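You operate a simulated robot arm through the tools that you are given. There is no shell and no other tool.

The job below is to be done with a simulated robot arm. You get a single attempt, and the scene is never put back.

TASK
Crimp the blue lead at its colour's die and lay it in the orange tray.
Fine: one stroke of the lever, slide in; leave the slide out. Where these are worked on the way, their far stop is far enough and under half their travel is too little: press slide.
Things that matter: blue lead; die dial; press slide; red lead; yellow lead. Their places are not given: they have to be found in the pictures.

The check looks at the end state, three seconds after you hand in, the way a careful person would. Anything else that was tipped, shoved, dropped, spilled or broken makes it a failure.

THE ROBOT
A 6-joint arm with a two-finger parallel gripper, fixed in place. Base frame: the origin is on the floor under the middle of its stand, x ahead of it, y to its left, z up; the work surface is at about z = 86. Units: cm, degrees, N and s.
With the tool pointing down near the work surface it reaches from about 26 to 68 cm from the base axis. Its first joint turns from -66.0 to 66.0 degrees. Payload 2.9 kg.
Tool frame: the origin (TCP) lies between the finger pads and is the grasp point; the fingertips stand 3 cm ahead of it; z points along the fingers, y is the line along which they close. Largest opening 11 cm; finger width 2, thickness 1; the body of the gripper, 4.8 by 11.2 cm, starts 5.5 cm behind the TCP.
Orientation is told as [roll, pitch, yaw] about the base's x, y, z axes, in that order, counted from this pose: with the fingers straight down and closing along the base's y, the tool's x points along the base's -x, its y along +y and its z along -z.

THE INTERFACE
- The arm moves only by the tool drive_tool. Its argument "motion" is a list that holds one entry, the list of rows, each a list of 7 numbers: the shift along the tool's x, y, z in units of 500 mm (1.0 is 500 mm), then the turn, a rotation vector about the tool's x, y, z in units of 60 degrees (1.0 is 60 degrees), then the opening, from 0 (shut) to 1 (fully open). In form: [[[x, y, z, ax, ay, az, gripper], ...]]. A call has 1 to 20 rows; each row is the pose to reach, as a shift and turn from the pose commanded when the call began, along the tool's axes at that moment. A call with a number of a shift or a turn outside -1 to 1 is refused whole. Each row takes 0.2 s and may step no farther than 5 cm and 8.6 degrees from the row before; otherwise, or with a gripper value out of range, the whole call is refused. Where a pose cannot be reached the arm comes as near as it can. A force on the tool above 90 N (or 10 N above the force at the start of the call, whichever is more), or a blocked arm, ends the call early, and 0.2 s more pass. The fingers move at their own pace (about 10.8 cm/s each) and stop on an object; they squeeze with about 43 N. The grip force told is the motor's: it shows also when the fingers shut on nothing. Time passes only in rows, and 0.2 s behind the last, so rows that repeat a pose let the fingers close. It gives the time, the measured TCP pose, the force on the tool (base axes), the opening and the grip force at its end, in the units of the frame above (readings bear some noise), with the torque about the TCP (base axes, N m) and any sound that the robot's microphone picked up.
- Cameras (640 x 400 px; columns grow to the right, rows downward): "scene" is fixed at [7.3, 42.45, 139.84]; the picture's right is [-0.83, -0.55, 0.00], its down [-0.23, 0.35, -0.91] and it looks along [0.50, -0.76, -0.42] (base axes); focal length 338 px, centre (320, 200). "wrist" rides on the gripper at [7.2, 1.7, -10.3] in the tool frame; the picture's right is [-0.23, 0.97, 0.00], its down [-0.76, -0.18, -0.62] and it looks along [-0.61, -0.14, 0.78] (tool axes); focal length 222 px, centre (320, 200).
- capture(camera): a new picture of that camera. No time passes.
- probe_pixels(camera, pixels): for up to 12 pixels [column, row] of the newest picture of that camera ("zoom" is the newest enlarged one), the place [x, y, z] in the base frame of the surface seen there, good to about 0.2 cm. No time passes.
- zoom(camera, box): a new picture of the part [left, top, right, bottom] of that camera's present view, enlarged. No time passes.
- close_job(): hands the job in; it is judged then, once.

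Unless the task says otherwise, let go and move clear before handing in.

The tools are called after ">>>" as name(argument=value, ...) on one line, values as JSON. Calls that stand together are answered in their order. drive_tool: Moves the arm, as the interface text tells. Its arguments: {"type":"object","properties":{"motion":{"type":"array","items":{"type":"array","items":{"type":"array","items":{"type":"number"}}}}},"required":["motion"]} The other tools are called the same way: capture (camera) takes a picture; probe_pixels (camera, pixels) gives the place of the surface under pixels of a picture; zoom (camera, box) takes an enlarged picture of a part of a camera's view; close_job () hands the job in.

At the start:

```text
t: 0.0
eef_pos: [38.76, 2.65, 129.49]
tool_rot: [-0.1, 0.0, -0.1]
contact_force: [-0.7, 0.2, 0.0]
moment: [0.0, 0.01, -0.01]
grip_width: 11.01
gripper_force: 0.0
```

scene: 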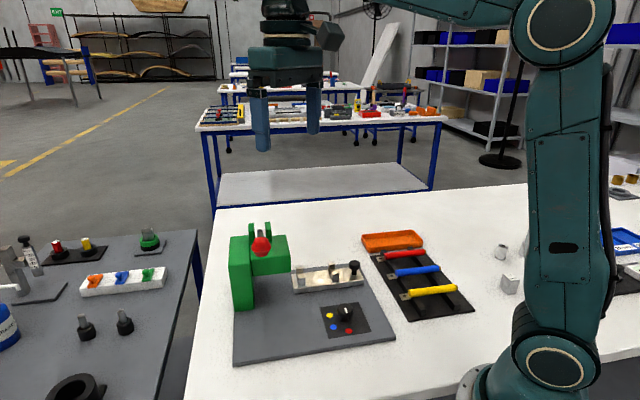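
wrist: 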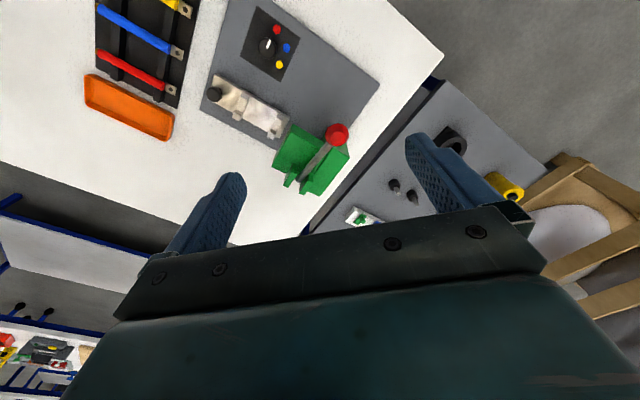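

The scene picture shows the green press with a red lever knob (262,245), a slide with a black knob (354,268), a die dial (346,312) and a lead rack with red, blue and yellow leads around (420,275), plus the orange tray (392,241). I'll zoom in for detail.

>>> zoom(camera="scene", box=[220, 210, 400, 360])

>>> zoom(camera="wrist", box=[80, 0, 400, 200])

```text
2.67 times, centred on (310, 285) of scene
```

zoom: 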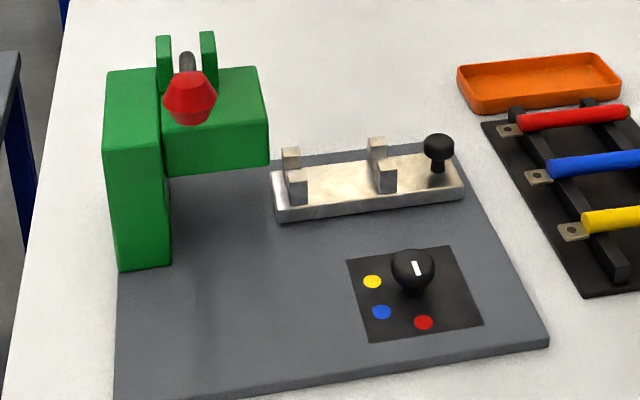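

```text
2.00 times, centred on (240, 100) of wrist
```

zoom: 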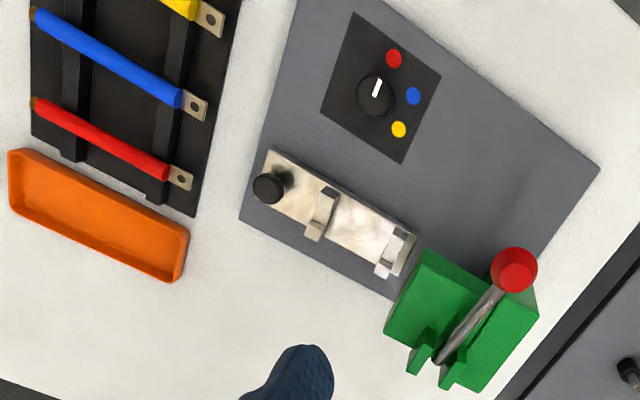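

The two zooms show the dial with a white pointer and three coloured dots, a slide bed with two V-notch supports and a black knob. I'll probe the positions in the wrist zoom and the scene.

>>> probe_pixels(camera="zoom", pixels=[[375, 95], [378, 82], [374, 96], [393, 58], [413, 96], [399, 129], [268, 187], [320, 215], [400, 250], [345, 240], [515, 275], [460, 330]])

>>> probe_pixels(camera="scene", pixels=[[262, 245], [354, 267], [360, 278], [346, 311], [390, 241], [387, 271], [437, 268], [413, 271], [399, 296], [392, 240], [365, 238], [420, 236]])

```text
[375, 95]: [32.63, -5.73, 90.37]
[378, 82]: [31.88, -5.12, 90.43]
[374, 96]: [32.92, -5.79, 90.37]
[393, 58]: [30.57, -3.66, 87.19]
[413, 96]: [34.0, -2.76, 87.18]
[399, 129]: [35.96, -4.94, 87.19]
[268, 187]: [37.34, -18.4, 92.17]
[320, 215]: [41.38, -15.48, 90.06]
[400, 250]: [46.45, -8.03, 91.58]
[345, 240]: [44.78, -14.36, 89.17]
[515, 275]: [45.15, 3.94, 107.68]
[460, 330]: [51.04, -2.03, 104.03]
```

```text
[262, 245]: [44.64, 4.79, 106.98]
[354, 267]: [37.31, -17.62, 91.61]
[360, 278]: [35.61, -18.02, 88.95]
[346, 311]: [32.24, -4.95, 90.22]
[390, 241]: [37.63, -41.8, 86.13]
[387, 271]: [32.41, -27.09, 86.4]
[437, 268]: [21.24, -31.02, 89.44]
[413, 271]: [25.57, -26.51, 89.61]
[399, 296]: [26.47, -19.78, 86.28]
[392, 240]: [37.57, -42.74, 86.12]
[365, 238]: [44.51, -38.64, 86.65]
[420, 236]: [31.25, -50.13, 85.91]
```

Key places so far: dial at about (32.6,-5.6), slide knob about (37.3,-18), lever ball about (45,4.4,107.5), blue lead about (25.6,-26.5). I'll zoom closer on the dial, the slide, and the leads.

>>> zoom(camera="wrist", box=[230, 0, 310, 50])

>>> zoom(camera="scene", box=[310, 290, 390, 340])

>>> zoom(camera="scene", box=[355, 225, 483, 305])

>>> zoom(camera="scene", box=[225, 215, 369, 305])

```text
8.00 times, centred on (270, 25) of wrist
```

zoom: 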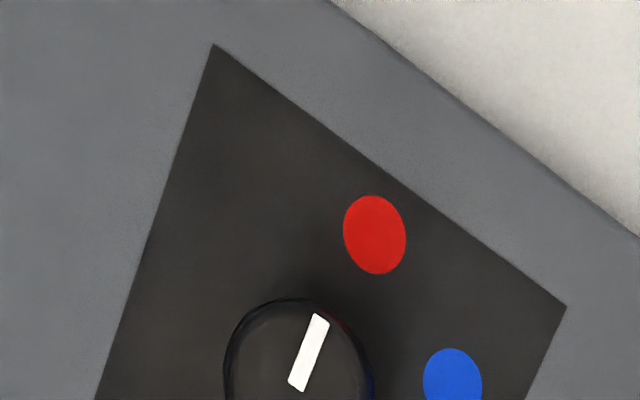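

```text
8.00 times, centred on (350, 315) of scene
```

zoom: 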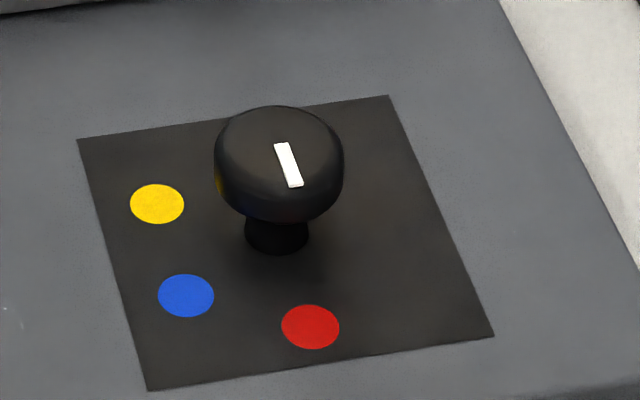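

```text
5.00 times, centred on (419, 265) of scene
```

zoom: 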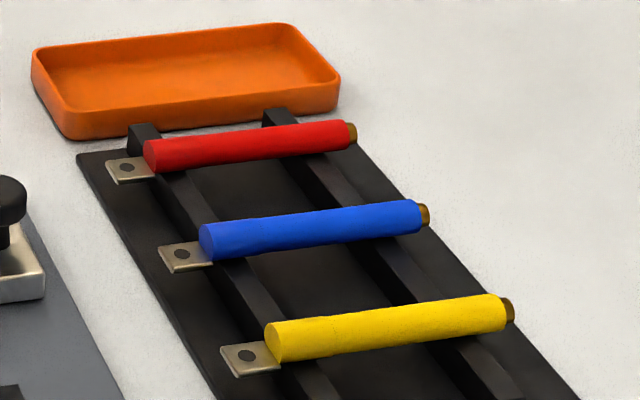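

```text
4.44 times, centred on (297, 260) of scene
```

zoom: 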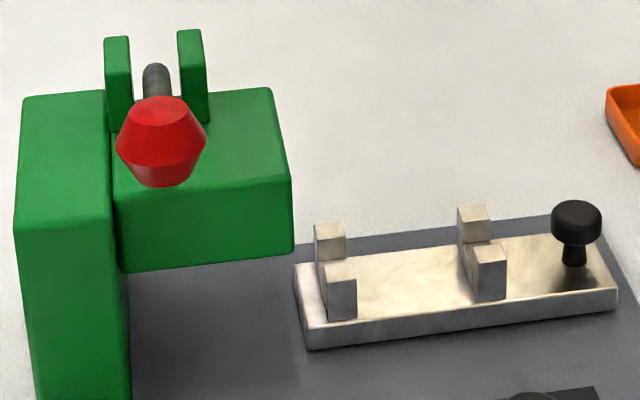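

The slide bed has two pairs of posts as a nest and a black knob at its outer end; the lead's metal lug points toward the press side. I'll probe the slide posts and press on this zoom.

>>> probe_pixels(camera="zoom", pixels=[[330, 228], [340, 270], [474, 214], [490, 252], [576, 212], [400, 265], [540, 262], [310, 335], [612, 290], [555, 215], [300, 268], [200, 215]])

>>> probe_pixels(camera="wrist", pixels=[[133, 30], [110, 18], [163, 46], [170, 50], [178, 52], [97, 10], [214, 94], [130, 108], [88, 80], [172, 138], [165, 118], [92, 90]])

```text
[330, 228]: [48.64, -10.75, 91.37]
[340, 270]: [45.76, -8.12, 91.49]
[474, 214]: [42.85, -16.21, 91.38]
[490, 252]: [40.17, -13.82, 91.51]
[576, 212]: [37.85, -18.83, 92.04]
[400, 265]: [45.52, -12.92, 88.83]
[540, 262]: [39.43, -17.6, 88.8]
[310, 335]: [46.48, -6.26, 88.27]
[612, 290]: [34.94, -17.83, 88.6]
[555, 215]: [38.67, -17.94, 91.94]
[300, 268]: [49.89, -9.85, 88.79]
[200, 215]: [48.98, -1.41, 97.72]
```

```text
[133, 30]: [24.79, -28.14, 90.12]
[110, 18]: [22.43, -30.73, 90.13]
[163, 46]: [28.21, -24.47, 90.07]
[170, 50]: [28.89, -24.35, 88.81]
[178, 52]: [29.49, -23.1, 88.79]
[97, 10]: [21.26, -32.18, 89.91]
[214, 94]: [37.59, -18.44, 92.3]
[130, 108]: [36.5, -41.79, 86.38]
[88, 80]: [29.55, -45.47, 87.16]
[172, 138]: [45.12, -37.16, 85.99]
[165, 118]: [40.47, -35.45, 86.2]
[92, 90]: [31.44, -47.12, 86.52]
```

The slide axis runs at about 45° from the knob (37.8,-18.8) toward the posts (47.2,-9.4), and the blue lead lies at about 48°, from (21.3,-32.2) to its lug (29.5,-23.1). I'll move the arm to hover above the dial for a closer wrist view.

>>> drive_tool(motion=[[[0.048, -0.086, 0, 0, 0, 0, 1], [0.095, -0.173, 0, 0, 0, 0, 1], [0.095, -0.173, 0.09, 0, 0, 0, 1], [0.095, -0.173, 0.18, 0, 0, 0, 1], [0.095, -0.173, 0.27, 0, 0, 0, 1], [0.095, -0.173, 0.36, 0, 0, 0, 1], [0.095, -0.173, 0.43, 0, 0, 0, 1], [0.095, -0.173, 0.49, 0, 0, 0, 1], [0.095, -0.173, 0.49, 0, 0, 0, 1]]])

>>> capture(camera="wrist")

>>> capture(camera="scene")

```text
t: 2.0
eef_pos: [33.82, -5.92, 104.89]
tool_rot: [0.0, -0.1, 0.0]
contact_force: [-0.2, 0.1, 0.1]
moment: [0.05, 0.02, 0.02]
grip_width: 11.01
gripper_force: 0.1
```

```text
taken
```

wrist: 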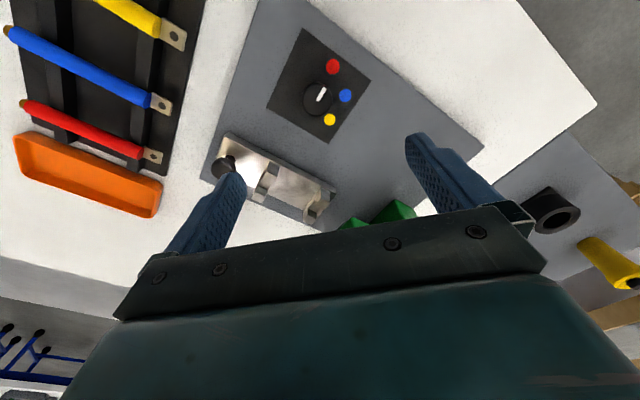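

```text
taken
```

scene: 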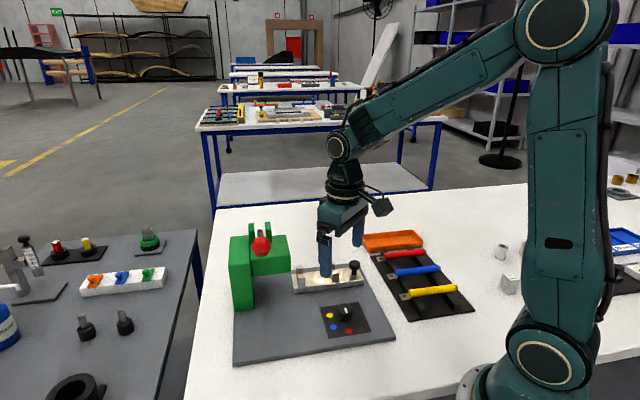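

The dial sits at wrist pixel (320,97). I'll zoom in on it there and probe the knob, pointer and dots.

>>> zoom(camera="wrist", box=[256, 55, 384, 135])

>>> zoom(camera="wrist", box=[0, 0, 200, 125])

>>> zoom(camera="wrist", box=[190, 115, 350, 215])

```text
5.00 times, centred on (320, 95) of wrist
```

zoom: 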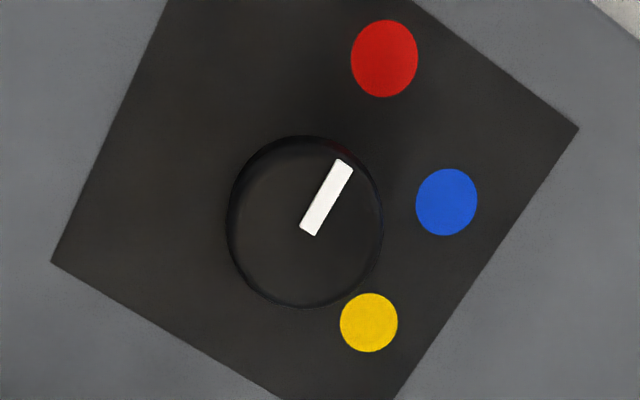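

```text
3.20 times, centred on (100, 62) of wrist
```

zoom: 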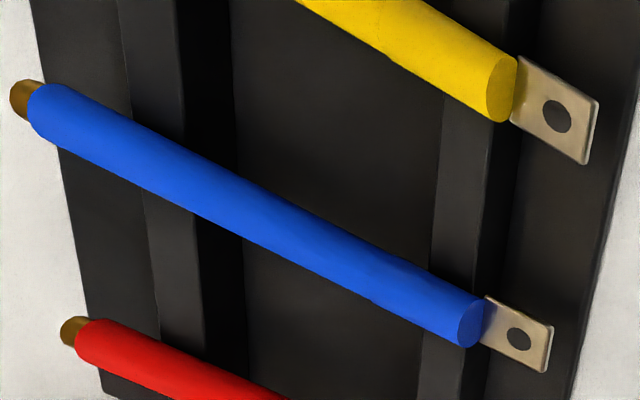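

```text
4.00 times, centred on (270, 165) of wrist
```

zoom: 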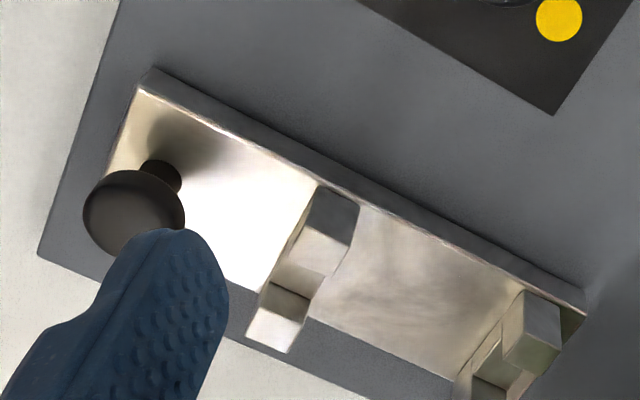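

The pointer goes from the knob centre (317.6,101) outward to (325,87.6), close to but not exactly at red; I'll probe these pixels, the lead, and the posts to get angles.

>>> probe_pixels(camera="wrist", pixels=[[324.4, 88.2], [318, 100.2], [332.8, 66.6], [345.4, 95.2], [329.8, 119.4], [303, 99], [331.5, 99], [317, 84], [317, 113], [317, 99]])

>>> probe_pixels(camera="zoom", pixels=[[333, 205], [282, 308], [290, 278], [265, 325], [540, 310], [490, 390], [500, 345], [515, 360], [180, 170], [430, 260], [130, 195], [575, 310]])

```text
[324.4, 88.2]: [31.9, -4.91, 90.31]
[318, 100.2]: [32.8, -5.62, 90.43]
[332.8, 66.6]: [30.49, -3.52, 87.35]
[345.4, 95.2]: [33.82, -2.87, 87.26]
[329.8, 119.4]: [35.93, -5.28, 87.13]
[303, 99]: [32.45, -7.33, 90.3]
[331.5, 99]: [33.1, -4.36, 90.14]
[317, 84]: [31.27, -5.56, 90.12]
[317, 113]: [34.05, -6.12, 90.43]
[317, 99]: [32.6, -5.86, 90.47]
```

```text
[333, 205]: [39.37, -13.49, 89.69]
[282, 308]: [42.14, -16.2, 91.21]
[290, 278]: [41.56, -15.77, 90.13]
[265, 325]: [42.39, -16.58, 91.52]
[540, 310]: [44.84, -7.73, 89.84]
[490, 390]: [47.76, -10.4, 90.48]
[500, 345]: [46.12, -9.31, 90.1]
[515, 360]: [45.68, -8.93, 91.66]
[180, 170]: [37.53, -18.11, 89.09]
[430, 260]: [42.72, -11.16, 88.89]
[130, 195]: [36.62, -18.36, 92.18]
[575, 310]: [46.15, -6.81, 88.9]
```

From these readings the dial centre is about (32.8,-5.9), the pointer is at 136° (on red), blue lies at 75° and yellow at 15°, so a 60° clockwise turn is needed. I'll yaw +30°, narrow the fingers and descend around the knob.

>>> drive_tool(motion=[[[0.01, 0, 0.02, 0, 0, -0.125, 0.6], [0.02, 0, 0.04, 0, 0, -0.25, 0.6], [0.02, 0, 0.06, 0, 0, -0.375, 0.6], [0.02, 0, 0.1, 0, 0, -0.5, 0.6], [0.02, 0, 0.15, 0, 0, -0.5, 0.6], [0.02, 0, 0.2, 0, 0, -0.5, 0.6], [0.02, 0, 0.24, 0, 0, -0.5, 0.6], [0.02, 0, 0.26, 0, 0, -0.5, 0.6], [0.02, 0, 0.278, 0, 0, -0.5, 0.6], [0.02, 0, 0.278, 0, 0, -0.5, 0.6]]])

>>> capture(camera="wrist")

>>> zoom(camera="scene", box=[260, 210, 420, 350])

```text
t: 4.2
eef_pos: [32.94, -5.9, 91.11]
tool_rot: [0.0, -0.2, 30.0]
contact_force: [0.1, -0.3, -0.1]
moment: [0.03, -0.02, -0.02]
grip_width: 6.59
gripper_force: 0.1
```

```text
taken
```

wrist: 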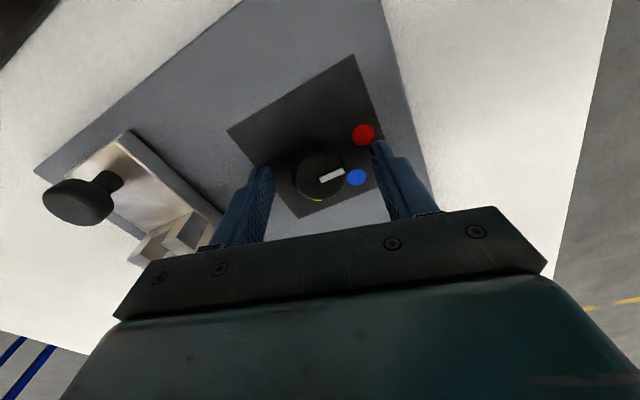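

```text
2.86 times, centred on (340, 280) of scene
```

zoom: 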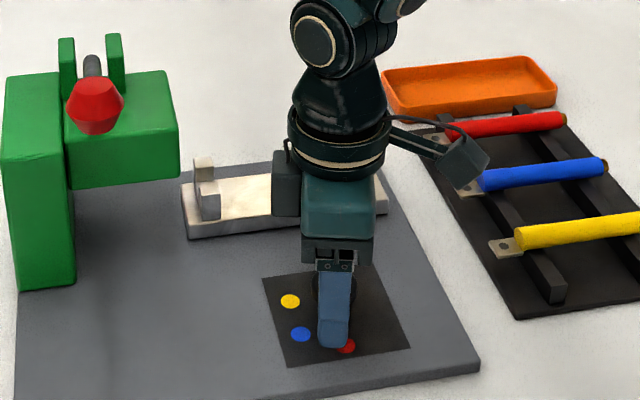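

The knob (320,175) sits between the fingers. I'll close on it.

>>> drive_tool(motion=[[[0, 0, 0, 0, 0, 0, 0.3], [0, 0, 0, 0, 0, 0, 0.2], [0, 0, 0, 0, 0, 0, 0.1], [0, 0, 0, 0, 0, 0, 0], [0, 0, 0, 0, 0, 0, 0]]])

>>> zoom(camera="wrist", box=[220, 100, 420, 225])

```text
t: 5.4
eef_pos: [32.98, -6.02, 91.16]
tool_rot: [0.1, 0.0, 30.0]
contact_force: [3.3, -4.1, -7.4]
moment: [-0.06, -0.12, -0.01]
grip_width: 3.36
gripper_force: 44.3
```

```text
3.20 times, centred on (320, 162) of wrist
```

zoom: 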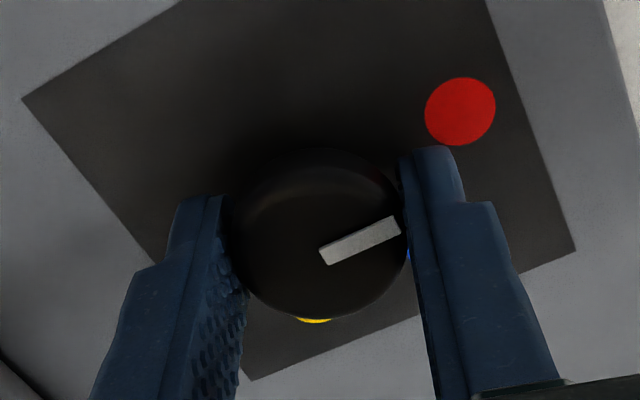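

The knob is gripped at 3.36 cm. I'll turn it 60° clockwise (seen from above) in small steps.

>>> drive_tool(motion=[[[0, -0.002, 0, 0, 0, 0.1, 0], [0, -0.002, 0, 0, 0, 0.2, 0], [0, -0.002, 0, 0, 0, 0.3, 0], [0, -0.002, 0, 0, 0, 0.4, 0], [0, -0.002, 0, 0, 0, 0.5, 0], [0, -0.002, 0, 0, 0, 0.6, 0], [0, -0.002, 0, 0, 0, 0.7, 0], [0, -0.002, 0, 0, 0, 0.8, 0], [0, -0.002, 0, 0, 0, 0.9, 0], [0, -0.002, 0, 0, 0, 1.0, 0], [0, -0.002, 0, 0, 0, 1.0, 0]]])

>>> capture(camera="wrist")

>>> zoom(camera="wrist", box=[220, 100, 420, 225])

```text
t: 7.8
eef_pos: [32.91, -6.1, 91.12]
tool_rot: [0.0, 0.2, -30.1]
contact_force: [-4.4, -13.7, -25.6]
moment: [0.09, 0.68, 0.0]
grip_width: 3.34
gripper_force: 44.8
```

```text
taken
```

wrist: 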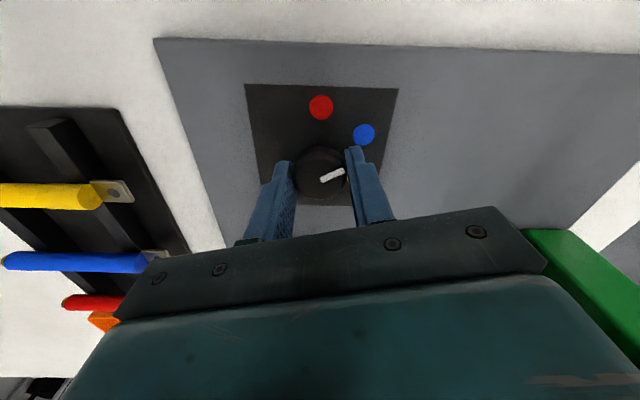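

```text
3.20 times, centred on (320, 162) of wrist
```

zoom: 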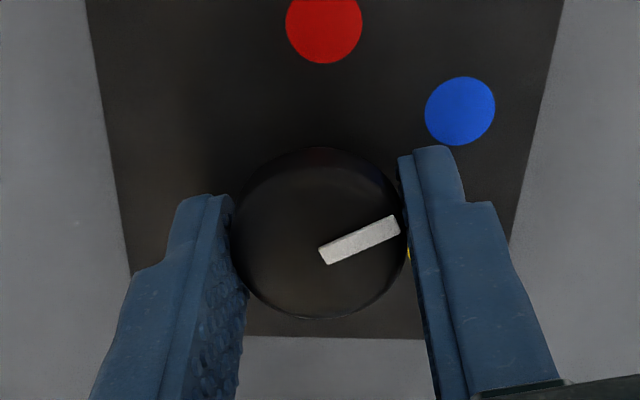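

The blue dot now sits where the red one was relative to the pointer (zoom (460,110)), so the dial has turned 60° with no slip. I'll open and rise, then look at the dial again.

>>> drive_tool(motion=[[[0, 0, 0, 0, 0, 0, 0.4], [0, 0, 0, 0, 0, 0, 0.6], [0, 0, 0, 0, 0, 0, 0.6], [0, 0, -0.06, 0, 0, 0, 0.6], [0, 0, -0.14, 0, 0, 0, 0.6], [0, 0, -0.22, 0, 0, 0, 0.6], [0, 0, -0.28, 0, 0, 0, 0.6], [0, 0, -0.28, 0, 0, 0, 0.6]]])

>>> capture(camera="wrist")

>>> zoom(camera="scene", box=[310, 290, 390, 340])

```text
t: 9.6
eef_pos: [33.08, -5.85, 105.32]
tool_rot: [0.0, 0.0, -30.0]
contact_force: [0.7, 0.5, 0.3]
moment: [0.0, 0.02, -0.02]
grip_width: 6.6
gripper_force: 0.0
```

```text
taken
```

wrist: 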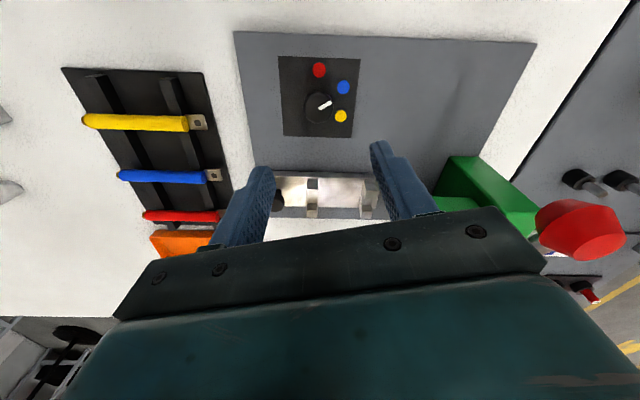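

```text
8.00 times, centred on (350, 315) of scene
```

zoom: 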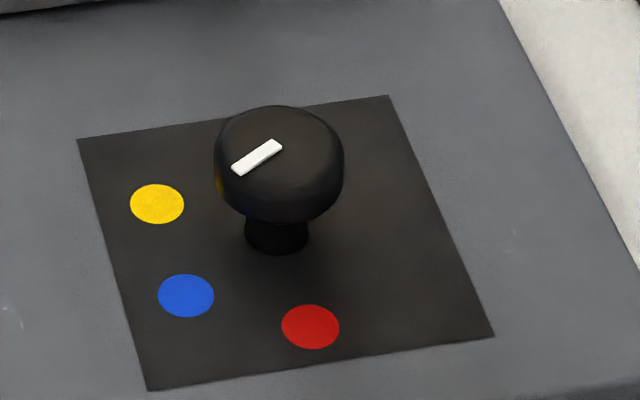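

In the scene zoom the pointer now points lower-left, parallel to the line from the stem to the blue dot (186,296). I'll check in a wrist zoom, and inspect the leads there too.

>>> zoom(camera="wrist", box=[272, 50, 368, 140])

>>> zoom(camera="wrist", box=[60, 60, 260, 260])

>>> probe_pixels(camera="wrist", pixels=[[120, 174], [160, 176], [204, 177], [212, 176], [140, 175], [180, 176], [322, 107], [319, 70], [344, 88], [341, 116], [328, 103], [319, 109]])

```text
4.44 times, centred on (320, 95) of wrist
```

zoom: 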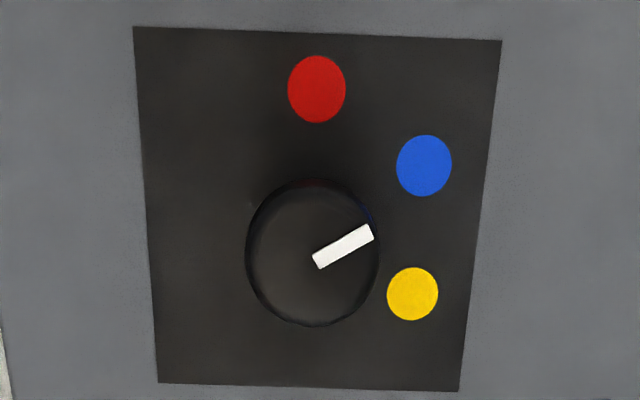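

```text
2.00 times, centred on (160, 160) of wrist
```

zoom: 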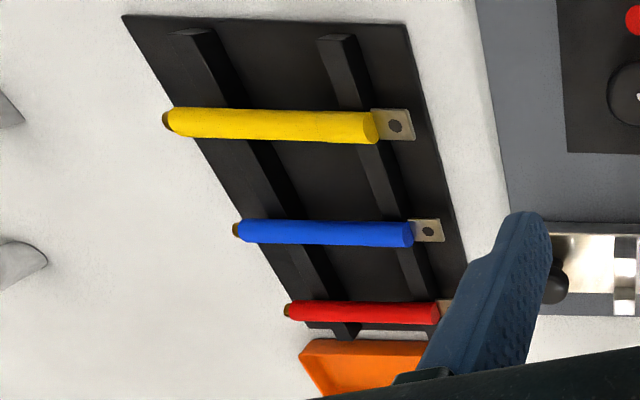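

```text
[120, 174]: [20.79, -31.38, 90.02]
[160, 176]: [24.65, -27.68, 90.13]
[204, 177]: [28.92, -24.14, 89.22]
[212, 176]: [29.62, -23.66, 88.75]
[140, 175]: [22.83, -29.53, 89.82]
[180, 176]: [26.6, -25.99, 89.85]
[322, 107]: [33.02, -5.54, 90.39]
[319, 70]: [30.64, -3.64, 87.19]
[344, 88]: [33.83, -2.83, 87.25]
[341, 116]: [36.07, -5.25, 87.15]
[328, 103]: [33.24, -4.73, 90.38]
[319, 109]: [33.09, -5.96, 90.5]
```

The pointer computes to 75°, which is the blue dot's bearing, so the dial is set. Now I'll probe the three leads and rails to measure spacing before moving to the blue one.

>>> probe_pixels(camera="zoom", pixels=[[270, 124], [325, 231], [360, 311], [285, 262], [410, 262], [345, 275], [295, 205], [392, 205], [360, 355], [376, 125], [410, 233], [430, 231]])

>>> probe_pixels(camera="scene", pixels=[[390, 241], [368, 238], [418, 234], [374, 249], [422, 244], [361, 235], [412, 231], [380, 247], [405, 245], [395, 236]])

```text
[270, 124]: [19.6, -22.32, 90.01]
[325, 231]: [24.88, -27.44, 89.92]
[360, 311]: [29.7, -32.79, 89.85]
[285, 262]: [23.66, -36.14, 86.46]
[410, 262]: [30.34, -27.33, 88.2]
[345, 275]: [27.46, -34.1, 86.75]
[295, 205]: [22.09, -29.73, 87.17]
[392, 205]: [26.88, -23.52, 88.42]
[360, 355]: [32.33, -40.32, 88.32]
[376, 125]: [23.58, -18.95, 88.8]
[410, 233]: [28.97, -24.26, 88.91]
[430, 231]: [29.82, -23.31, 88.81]
```

```text
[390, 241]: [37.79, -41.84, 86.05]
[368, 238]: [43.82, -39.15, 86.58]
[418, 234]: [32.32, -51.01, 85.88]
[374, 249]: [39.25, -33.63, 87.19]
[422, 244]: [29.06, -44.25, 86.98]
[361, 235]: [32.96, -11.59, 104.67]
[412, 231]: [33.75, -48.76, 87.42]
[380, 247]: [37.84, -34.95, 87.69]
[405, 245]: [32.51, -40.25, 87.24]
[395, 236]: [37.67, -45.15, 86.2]
```

The leads are 7.3 cm apart, rails' tops at about 88.3, blue lead axis at about z 89.2. I'll move above the blue lead while turning toward yaw +45°.

>>> drive_tool(motion=[[[-0.0108, -0.0563, 0, 0, 0, -0.125, 0.6], [-0.0217, -0.1125, 0, 0, 0, -0.25, 0.6], [-0.0325, -0.1688, 0, 0, 0, -0.375, 0.6], [-0.0433, -0.225, 0, 0, 0, -0.5, 0.6], [-0.0541, -0.2813, 0, 0, 0, -0.625, 0.6], [-0.065, -0.3375, 0, 0, 0, -0.75, 0.6], [-0.0758, -0.3938, 0, 0, 0, -0.875, 0.6], [-0.0866, -0.45, 0, 0, 0, -1.0, 0.6], [-0.0866, -0.45, 0, 0, 0, -1.0, 0.6]]])

```text
t: 11.6
eef_pos: [25.29, -27.57, 104.94]
tool_rot: [0.0, 0.0, 30.1]
contact_force: [-0.2, 0.3, 0.5]
moment: [0.02, -0.02, -0.02]
grip_width: 6.63
gripper_force: 0.0
```

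The arm is at (25.3,-27.6), yaw 30. I'll add another 15° of yaw and then look.

>>> drive_tool(motion=[[[0, 0, 0.02, 0, 0, -0.125, 0.6], [0, 0, 0.04, 0, 0, -0.25, 0.6], [0, 0, 0.08, 0, 0, -0.25, 0.6], [0, 0, 0.08, 0, 0, -0.25, 0.6]]])

>>> capture(camera="wrist")

>>> capture(camera="scene")

```text
t: 12.6
eef_pos: [25.39, -27.6, 100.97]
tool_rot: [0.0, -0.1, 45.1]
contact_force: [-0.2, 0.4, 0.3]
moment: [-0.01, -0.01, 0.03]
grip_width: 6.62
gripper_force: 0.0
```

```text
taken
```

wrist: 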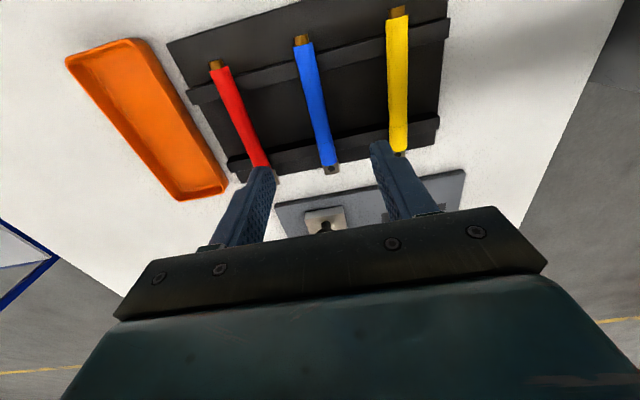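

```text
taken
```

scene: 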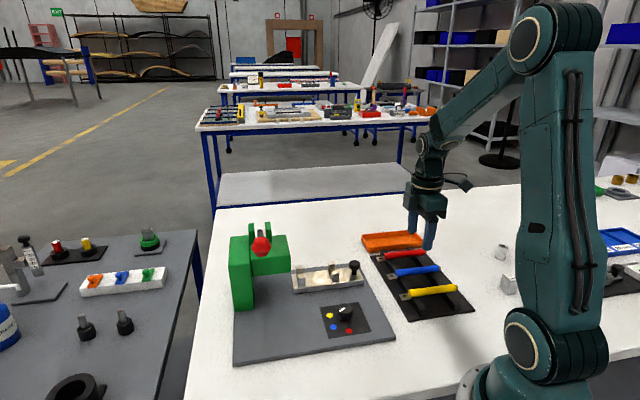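

The blue lead is at wrist pixels (303,42) to (329,165). I'll zoom in there to get its axis.

>>> zoom(camera="wrist", box=[200, 20, 440, 180])

>>> probe_pixels(camera="wrist", pixels=[[305, 50], [312, 80], [318, 110], [324, 140], [328, 158], [332, 169], [302, 40], [306, 110], [330, 110], [340, 130], [285, 150], [360, 55]])

```text
2.50 times, centred on (320, 100) of wrist
```

zoom: 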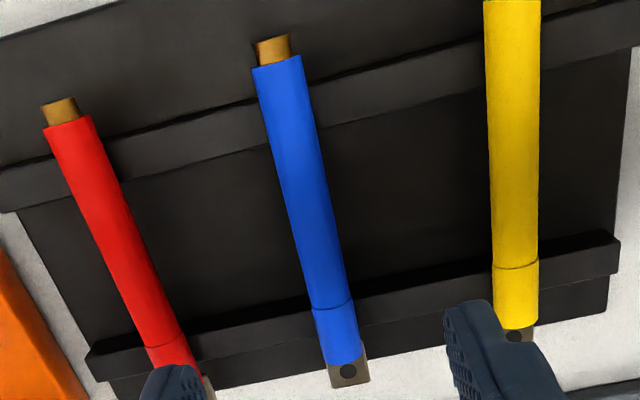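

```text
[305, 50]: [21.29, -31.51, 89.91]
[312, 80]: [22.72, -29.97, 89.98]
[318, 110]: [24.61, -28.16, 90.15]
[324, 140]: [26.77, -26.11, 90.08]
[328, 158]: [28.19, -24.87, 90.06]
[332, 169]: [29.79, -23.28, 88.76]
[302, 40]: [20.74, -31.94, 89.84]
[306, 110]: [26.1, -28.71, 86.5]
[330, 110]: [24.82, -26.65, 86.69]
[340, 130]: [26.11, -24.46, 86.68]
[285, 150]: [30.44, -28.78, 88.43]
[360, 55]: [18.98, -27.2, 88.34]
```

The blue cylinder runs from (21.0,-31.9) to (29.0,-24.1) at 44°, centre (25.0,-28.0). I'll descend with the fingers straddling it at its middle, tips at about z 88.4.

>>> drive_tool(motion=[[[0.0048, 0.0006, 0.04, 0, 0, 0.012, 0.5], [0.0048, 0.0006, 0.08, 0, 0, 0.012, 0.5], [0.0048, 0.0006, 0.12, 0, 0, 0.012, 0.5], [0.0048, 0.0006, 0.16, 0, 0, 0.012, 0.5], [0.0048, 0.0006, 0.18, 0, 0, 0.012, 0.5], [0.0048, 0.0006, 0.1915, 0, 0, 0.012, 0.5], [0.0048, 0.0006, 0.1915, 0, 0, 0.012, 0.5]]])

>>> capture(camera="wrist")

>>> zoom(camera="scene", box=[355, 220, 483, 310])

```text
t: 14.2
eef_pos: [25.39, -27.84, 91.43]
tool_rot: [0.0, -0.1, 44.4]
contact_force: [-0.1, -0.3, -0.3]
moment: [0.0, -0.02, 0.01]
grip_width: 5.51
gripper_force: 0.1
```

```text
taken
```

wrist: 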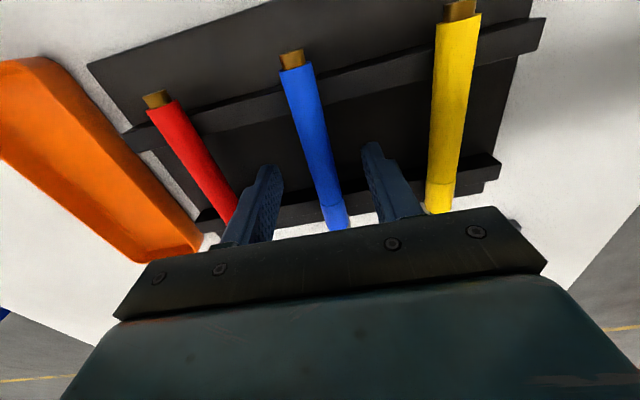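

```text
4.44 times, centred on (419, 265) of scene
```

zoom: 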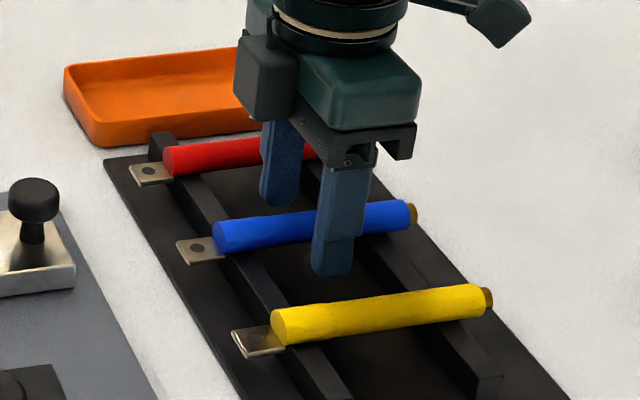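

The blue lead lies between the fingers (wrist (320,150)). I'll close on it.

>>> drive_tool(motion=[[[0, 0, 0, 0, 0, 0, 0.3], [0, 0, 0, 0, 0, 0, 0.2], [0, 0, 0, 0, 0, 0, 0.1], [0, 0, 0, 0, 0, 0, 0], [0, 0, 0, 0, 0, 0, 0], [0, 0, 0, 0, 0, 0, 0]]])

>>> capture(camera="wrist")

```text
t: 15.6
eef_pos: [25.33, -27.97, 91.6]
tool_rot: [0.0, -0.1, 44.2]
contact_force: [-0.2, -0.5, 0.5]
moment: [0.02, -0.03, 0.02]
grip_width: 1.69
gripper_force: 43.1
```

```text
taken
```

wrist: 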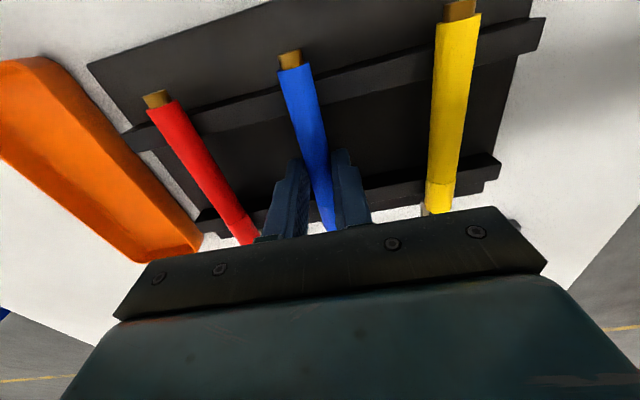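

The lead is gripped (1.69 cm). I'll lift it straight up, and probe the press head corners meanwhile.

>>> drive_tool(motion=[[[0, 0, -0.01, 0, 0, 0, 0], [0, 0, -0.03, 0, 0, 0, 0], [0, 0, -0.07, 0, 0, 0, 0], [0, 0, -0.12, 0, 0, 0, 0], [0, 0, -0.18, 0, 0, 0, 0], [0, 0, -0.24, 0, 0, 0, 0], [0, 0, -0.24, 0, 0, 0, 0]]])

>>> capture(camera="wrist")

>>> zoom(camera="scene", box=[225, 215, 369, 305])

>>> probe_pixels(camera="zoom", pixels=[[270, 95], [290, 180], [290, 245], [200, 180], [122, 262], [118, 175], [60, 150], [30, 230], [100, 380], [118, 50], [190, 40], [160, 110]])

```text
t: 17.2
eef_pos: [25.36, -27.89, 103.76]
tool_rot: [0.0, -0.1, 44.3]
contact_force: [-0.5, -0.4, -1.1]
moment: [0.01, -0.03, -0.01]
grip_width: 1.66
gripper_force: 42.9
```

```text
taken
```

wrist: 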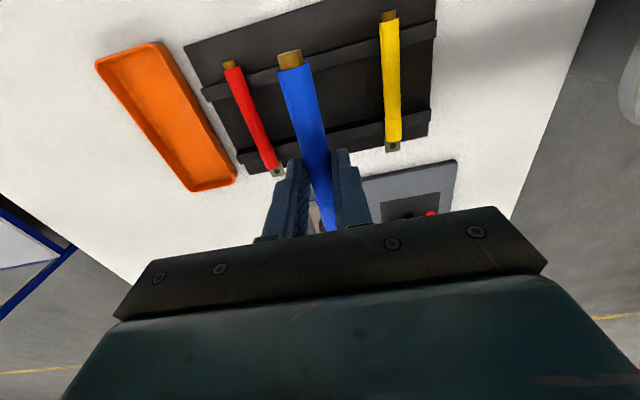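

```text
4.44 times, centred on (297, 260) of scene
```

zoom: 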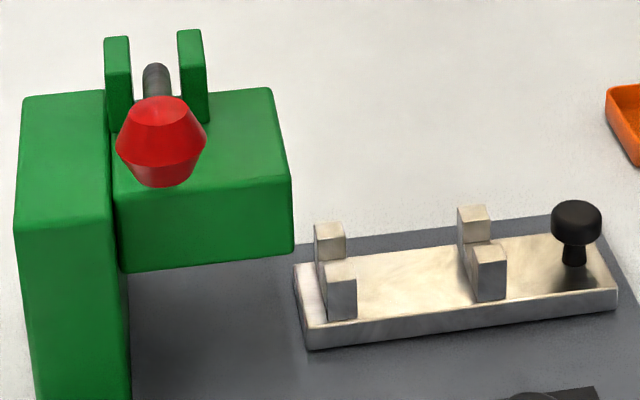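

```text
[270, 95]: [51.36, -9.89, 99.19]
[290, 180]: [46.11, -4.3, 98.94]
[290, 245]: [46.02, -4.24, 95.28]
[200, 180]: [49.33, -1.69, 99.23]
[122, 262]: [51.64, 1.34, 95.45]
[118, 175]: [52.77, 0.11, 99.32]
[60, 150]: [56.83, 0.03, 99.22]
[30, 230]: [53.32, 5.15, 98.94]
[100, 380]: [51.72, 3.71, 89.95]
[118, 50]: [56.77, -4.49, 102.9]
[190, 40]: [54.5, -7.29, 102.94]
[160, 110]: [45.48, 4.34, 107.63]
```

The press head's near face is at s=(x+y)/√2≈29.4 with underside z≈95.2, so the lug must be lowered a bit behind it and then moved forward in the nest. I'll zoom on the posts for an exact gap centre.

>>> zoom(camera="scene", box=[286, 250, 366, 300])

```text
8.00 times, centred on (326, 275) of scene
```

zoom: 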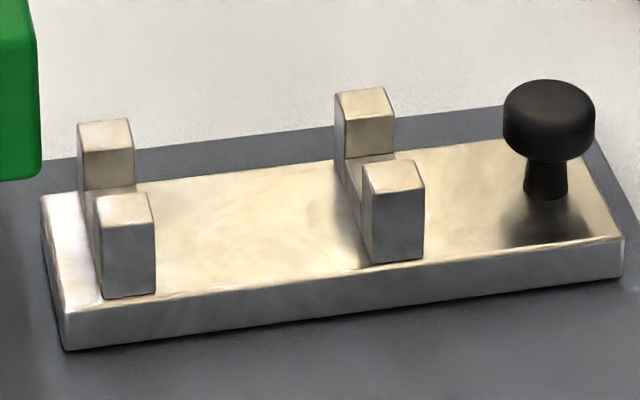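

The two post pairs show a U cradle with a mid-height floor. I'll probe several post faces on this zoom.

>>> probe_pixels(camera="zoom", pixels=[[104, 135], [108, 170], [122, 210], [130, 250], [362, 104], [368, 138], [393, 176], [398, 220], [372, 170], [358, 200], [108, 190], [92, 205]])

>>> probe_pixels(camera="zoom", pixels=[[82, 128], [124, 122], [130, 146], [85, 150], [98, 202], [145, 196], [152, 220], [106, 224], [340, 98], [380, 92], [368, 168], [415, 165]])

```text
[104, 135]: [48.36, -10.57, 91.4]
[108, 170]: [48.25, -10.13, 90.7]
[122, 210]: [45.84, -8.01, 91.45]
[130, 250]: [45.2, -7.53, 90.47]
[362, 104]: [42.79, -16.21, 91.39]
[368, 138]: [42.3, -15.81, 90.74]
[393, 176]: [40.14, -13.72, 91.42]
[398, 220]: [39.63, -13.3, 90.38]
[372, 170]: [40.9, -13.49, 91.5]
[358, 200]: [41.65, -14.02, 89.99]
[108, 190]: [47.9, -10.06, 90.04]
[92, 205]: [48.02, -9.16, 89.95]
```

```text
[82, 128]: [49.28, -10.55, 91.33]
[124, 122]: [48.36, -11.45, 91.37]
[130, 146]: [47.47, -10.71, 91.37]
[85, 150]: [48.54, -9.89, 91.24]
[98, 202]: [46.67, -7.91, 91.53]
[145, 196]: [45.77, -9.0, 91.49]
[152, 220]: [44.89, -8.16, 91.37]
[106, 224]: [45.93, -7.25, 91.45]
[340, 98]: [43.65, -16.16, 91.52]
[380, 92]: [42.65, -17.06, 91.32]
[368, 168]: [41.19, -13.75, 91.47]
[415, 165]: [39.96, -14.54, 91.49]
```

Post pair gaps run from w≈-41.05 to -38.75 (w=(y−x)/√2), mid −39.9, with floor z≈90.0 and post centres at s≈26.7 and 18.75. I'll carry the lead to above the nest at s≈21.9, w=−39.9, yaw 45.

>>> drive_tool(motion=[[[-0.04, -0.0033, 0, 0, 0, 0, 0], [-0.1, -0.0082, 0, 0, 0, 0, 0], [-0.17, -0.014, 0, 0, 0, 0, 0], [-0.24, -0.0197, 0, 0, 0, -0.004, 0], [-0.31, -0.0255, 0, 0, 0, -0.008, 0], [-0.38, -0.0312, 0, 0, 0, -0.012, 0], [-0.44, -0.0362, 0, 0, 0, -0.012, 0], [-0.4744, -0.039, 0, 0, 0, -0.012, 0], [-0.4744, -0.039, 0, 0, 0, -0.012, 0], [-0.4744, -0.039, 0, 0, 0, -0.012, 0]]])

>>> capture(camera="wrist")

>>> zoom(camera="scene", box=[225, 190, 369, 305])

```text
t: 19.4
eef_pos: [43.59, -12.48, 103.66]
tool_rot: [0.0, -0.2, 45.0]
contact_force: [0.1, -0.2, -0.8]
moment: [-0.03, 0.03, 0.02]
grip_width: 1.65
gripper_force: 43.4
```

```text
taken
```

wrist: 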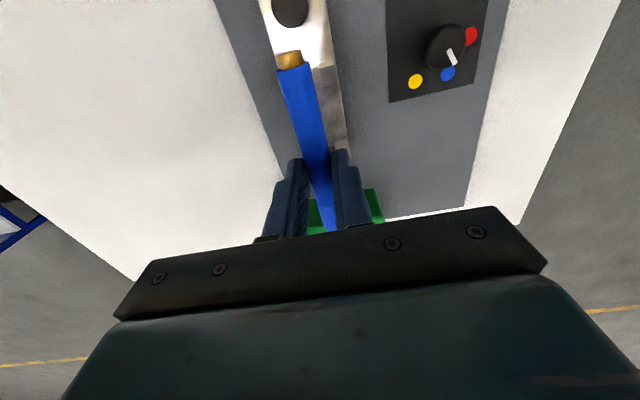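

```text
3.48 times, centred on (297, 248) of scene
```

zoom: 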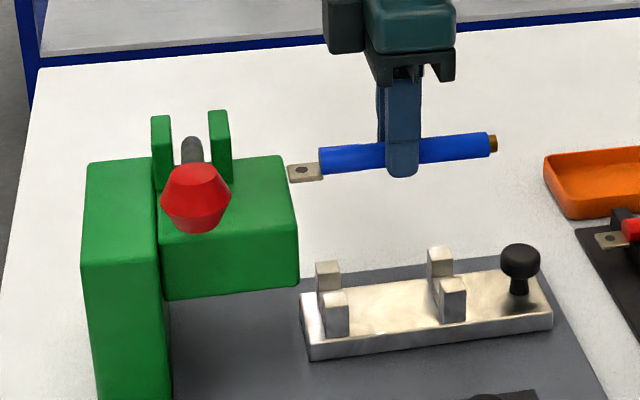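

The lead hangs level above the nest. I'll probe points on it from the scene to check its line against the nest.

>>> probe_pixels(camera="zoom", pixels=[[330, 152], [360, 149], [440, 141], [470, 138], [292, 175], [302, 170], [325, 160], [486, 146], [494, 143], [330, 165], [475, 153], [355, 160]])

>>> probe_pixels(camera="wrist", pixels=[[296, 72], [302, 95], [309, 120], [315, 145], [321, 170], [290, 60], [330, 100], [337, 130], [290, 10]])

```text
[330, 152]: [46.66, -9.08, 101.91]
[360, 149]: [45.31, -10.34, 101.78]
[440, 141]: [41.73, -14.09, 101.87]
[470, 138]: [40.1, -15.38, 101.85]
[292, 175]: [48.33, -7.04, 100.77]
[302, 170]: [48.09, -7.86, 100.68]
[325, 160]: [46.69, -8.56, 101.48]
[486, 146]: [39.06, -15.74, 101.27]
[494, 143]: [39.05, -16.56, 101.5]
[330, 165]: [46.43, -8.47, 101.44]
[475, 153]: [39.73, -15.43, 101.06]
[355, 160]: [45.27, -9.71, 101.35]
```

```text
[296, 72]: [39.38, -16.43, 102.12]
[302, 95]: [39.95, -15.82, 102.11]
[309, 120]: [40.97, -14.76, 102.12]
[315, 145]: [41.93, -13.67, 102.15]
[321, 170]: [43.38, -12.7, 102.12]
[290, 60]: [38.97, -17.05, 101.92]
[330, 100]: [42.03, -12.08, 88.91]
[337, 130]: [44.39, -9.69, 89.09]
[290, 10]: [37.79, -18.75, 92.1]
```

The lead's line is at w≈−39.5 versus the nest's −39.9, and its lug tip is at s≈29.2, very close to the press head face at 29.4. I'll shift 0.35 cm in each, then lower to just above the posts.

>>> drive_tool(motion=[[[0.007, -0.007, 0, 0, 0, 0, 0], [0.007, -0.007, 0.04, 0, 0, 0, 0], [0.007, -0.007, 0.08, 0, 0, 0, 0], [0.007, -0.007, 0.12, 0, 0, 0, 0], [0.007, -0.007, 0.15, 0, 0, 0, 0], [0.007, -0.007, 0.169, 0, 0, 0, 0], [0.007, -0.007, 0.169, 0, 0, 0, 0]]])

>>> capture(camera="wrist")

>>> zoom(camera="scene", box=[280, 230, 370, 300])

>>> zoom(camera="wrist", box=[230, 0, 390, 100])

```text
t: 21.0
eef_pos: [43.8, -13.14, 95.13]
tool_rot: [0.0, -0.2, 45.0]
contact_force: [-0.8, 0.8, -1.2]
moment: [0.01, 0.02, -0.03]
grip_width: 1.65
gripper_force: 43.1
```

```text
taken
```

wrist: 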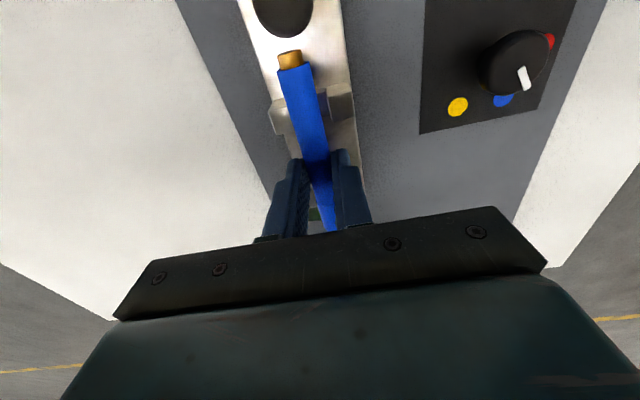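

```text
5.71 times, centred on (325, 265) of scene
```

zoom: 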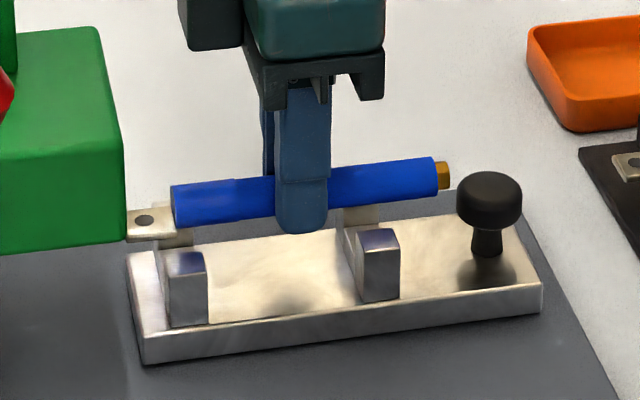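

```text
4.00 times, centred on (310, 50) of wrist
```

zoom: 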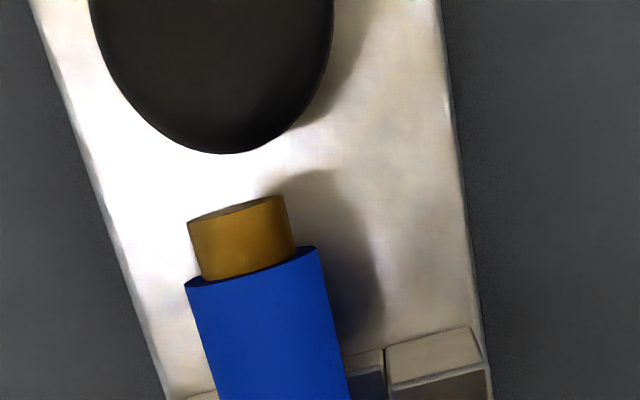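

Now the lead is just above the posts. I'll zoom in on the wrist view around the rear posts and probe to check the lateral alignment.

>>> zoom(camera="wrist", box=[250, 60, 378, 140])

>>> probe_pixels(camera="wrist", pixels=[[297, 75], [303, 95], [308, 115], [314, 140], [337, 93], [283, 105], [341, 105], [280, 116], [328, 95], [285, 20]])

>>> probe_pixels(camera="scene", pixels=[[300.5, 263.5], [308, 262], [340, 258.5], [293, 268], [297, 267], [355, 263], [302, 275], [334, 272], [303, 268], [338, 265]])

```text
5.00 times, centred on (314, 100) of wrist
```

zoom: 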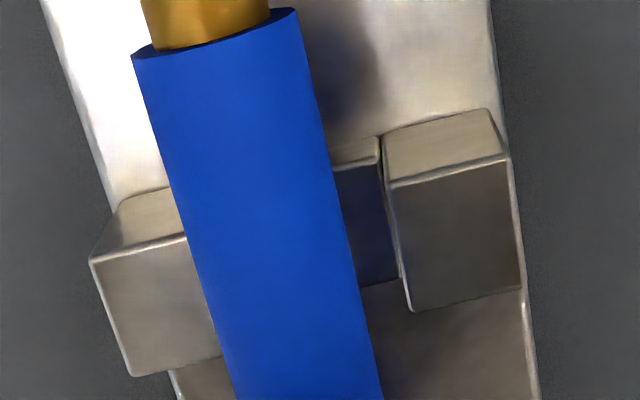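

```text
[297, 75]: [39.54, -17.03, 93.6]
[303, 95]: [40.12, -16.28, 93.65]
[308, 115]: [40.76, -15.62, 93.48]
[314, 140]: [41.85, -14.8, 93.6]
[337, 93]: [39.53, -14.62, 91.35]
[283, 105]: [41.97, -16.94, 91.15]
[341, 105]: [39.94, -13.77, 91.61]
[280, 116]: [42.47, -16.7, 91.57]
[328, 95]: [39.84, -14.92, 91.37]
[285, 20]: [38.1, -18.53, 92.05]
```

```text
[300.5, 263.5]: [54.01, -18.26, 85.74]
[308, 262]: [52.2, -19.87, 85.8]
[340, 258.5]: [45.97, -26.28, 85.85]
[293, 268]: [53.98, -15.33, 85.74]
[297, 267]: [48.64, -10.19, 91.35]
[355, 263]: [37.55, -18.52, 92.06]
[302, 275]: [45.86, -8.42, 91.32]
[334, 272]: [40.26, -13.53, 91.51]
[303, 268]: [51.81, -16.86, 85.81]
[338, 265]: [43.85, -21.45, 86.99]
```

Relative to the tool, the lead's midline (y≈+0.20) and the nest's midline (y≈+0.24) agree within 0.05 cm. I'll lower slowly into the cradle while watching force.

>>> drive_tool(motion=[[[0, 0, 0.008, 0, 0, 0, 0], [0, 0, 0.016, 0, 0, 0, 0], [0, 0, 0.024, 0, 0, 0, 0], [0, 0, 0.03, 0, 0, 0, 0], [0, 0, 0.034, 0, 0, 0, 0]]])

>>> capture(camera="wrist")

>>> capture(camera="scene")

>>> zoom(camera="scene", box=[280, 230, 370, 300])

```text
t: 22.2
eef_pos: [43.57, -13.18, 93.49]
tool_rot: [-0.1, 0.0, 45.0]
contact_force: [-6.0, 4.6, 26.3]
moment: [-0.48, 0.87, 0.01]
grip_width: 1.65
gripper_force: 42.5
```

```text
taken
```

wrist: 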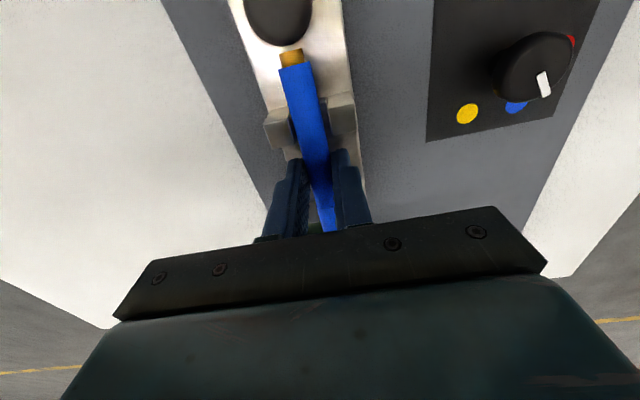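

```text
taken
```

scene: 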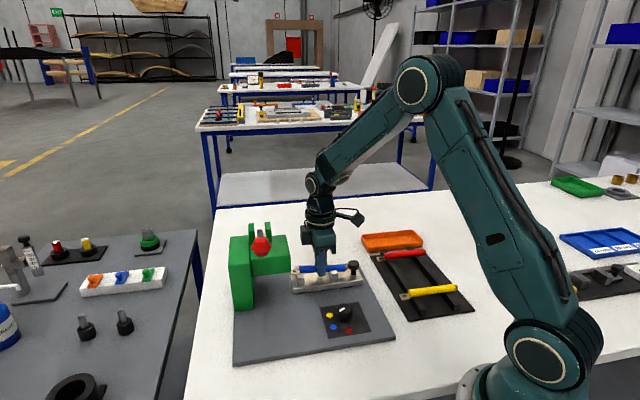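

```text
5.71 times, centred on (325, 265) of scene
```

zoom: 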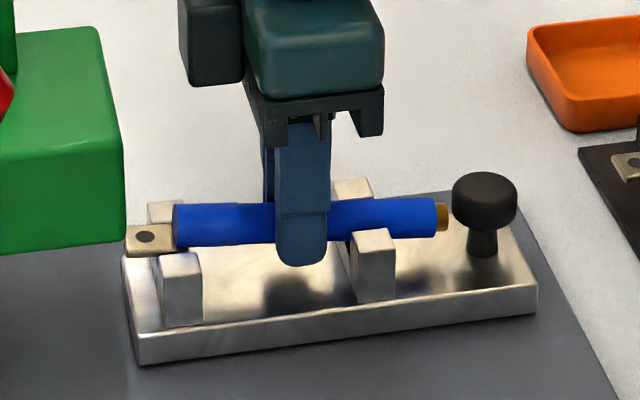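

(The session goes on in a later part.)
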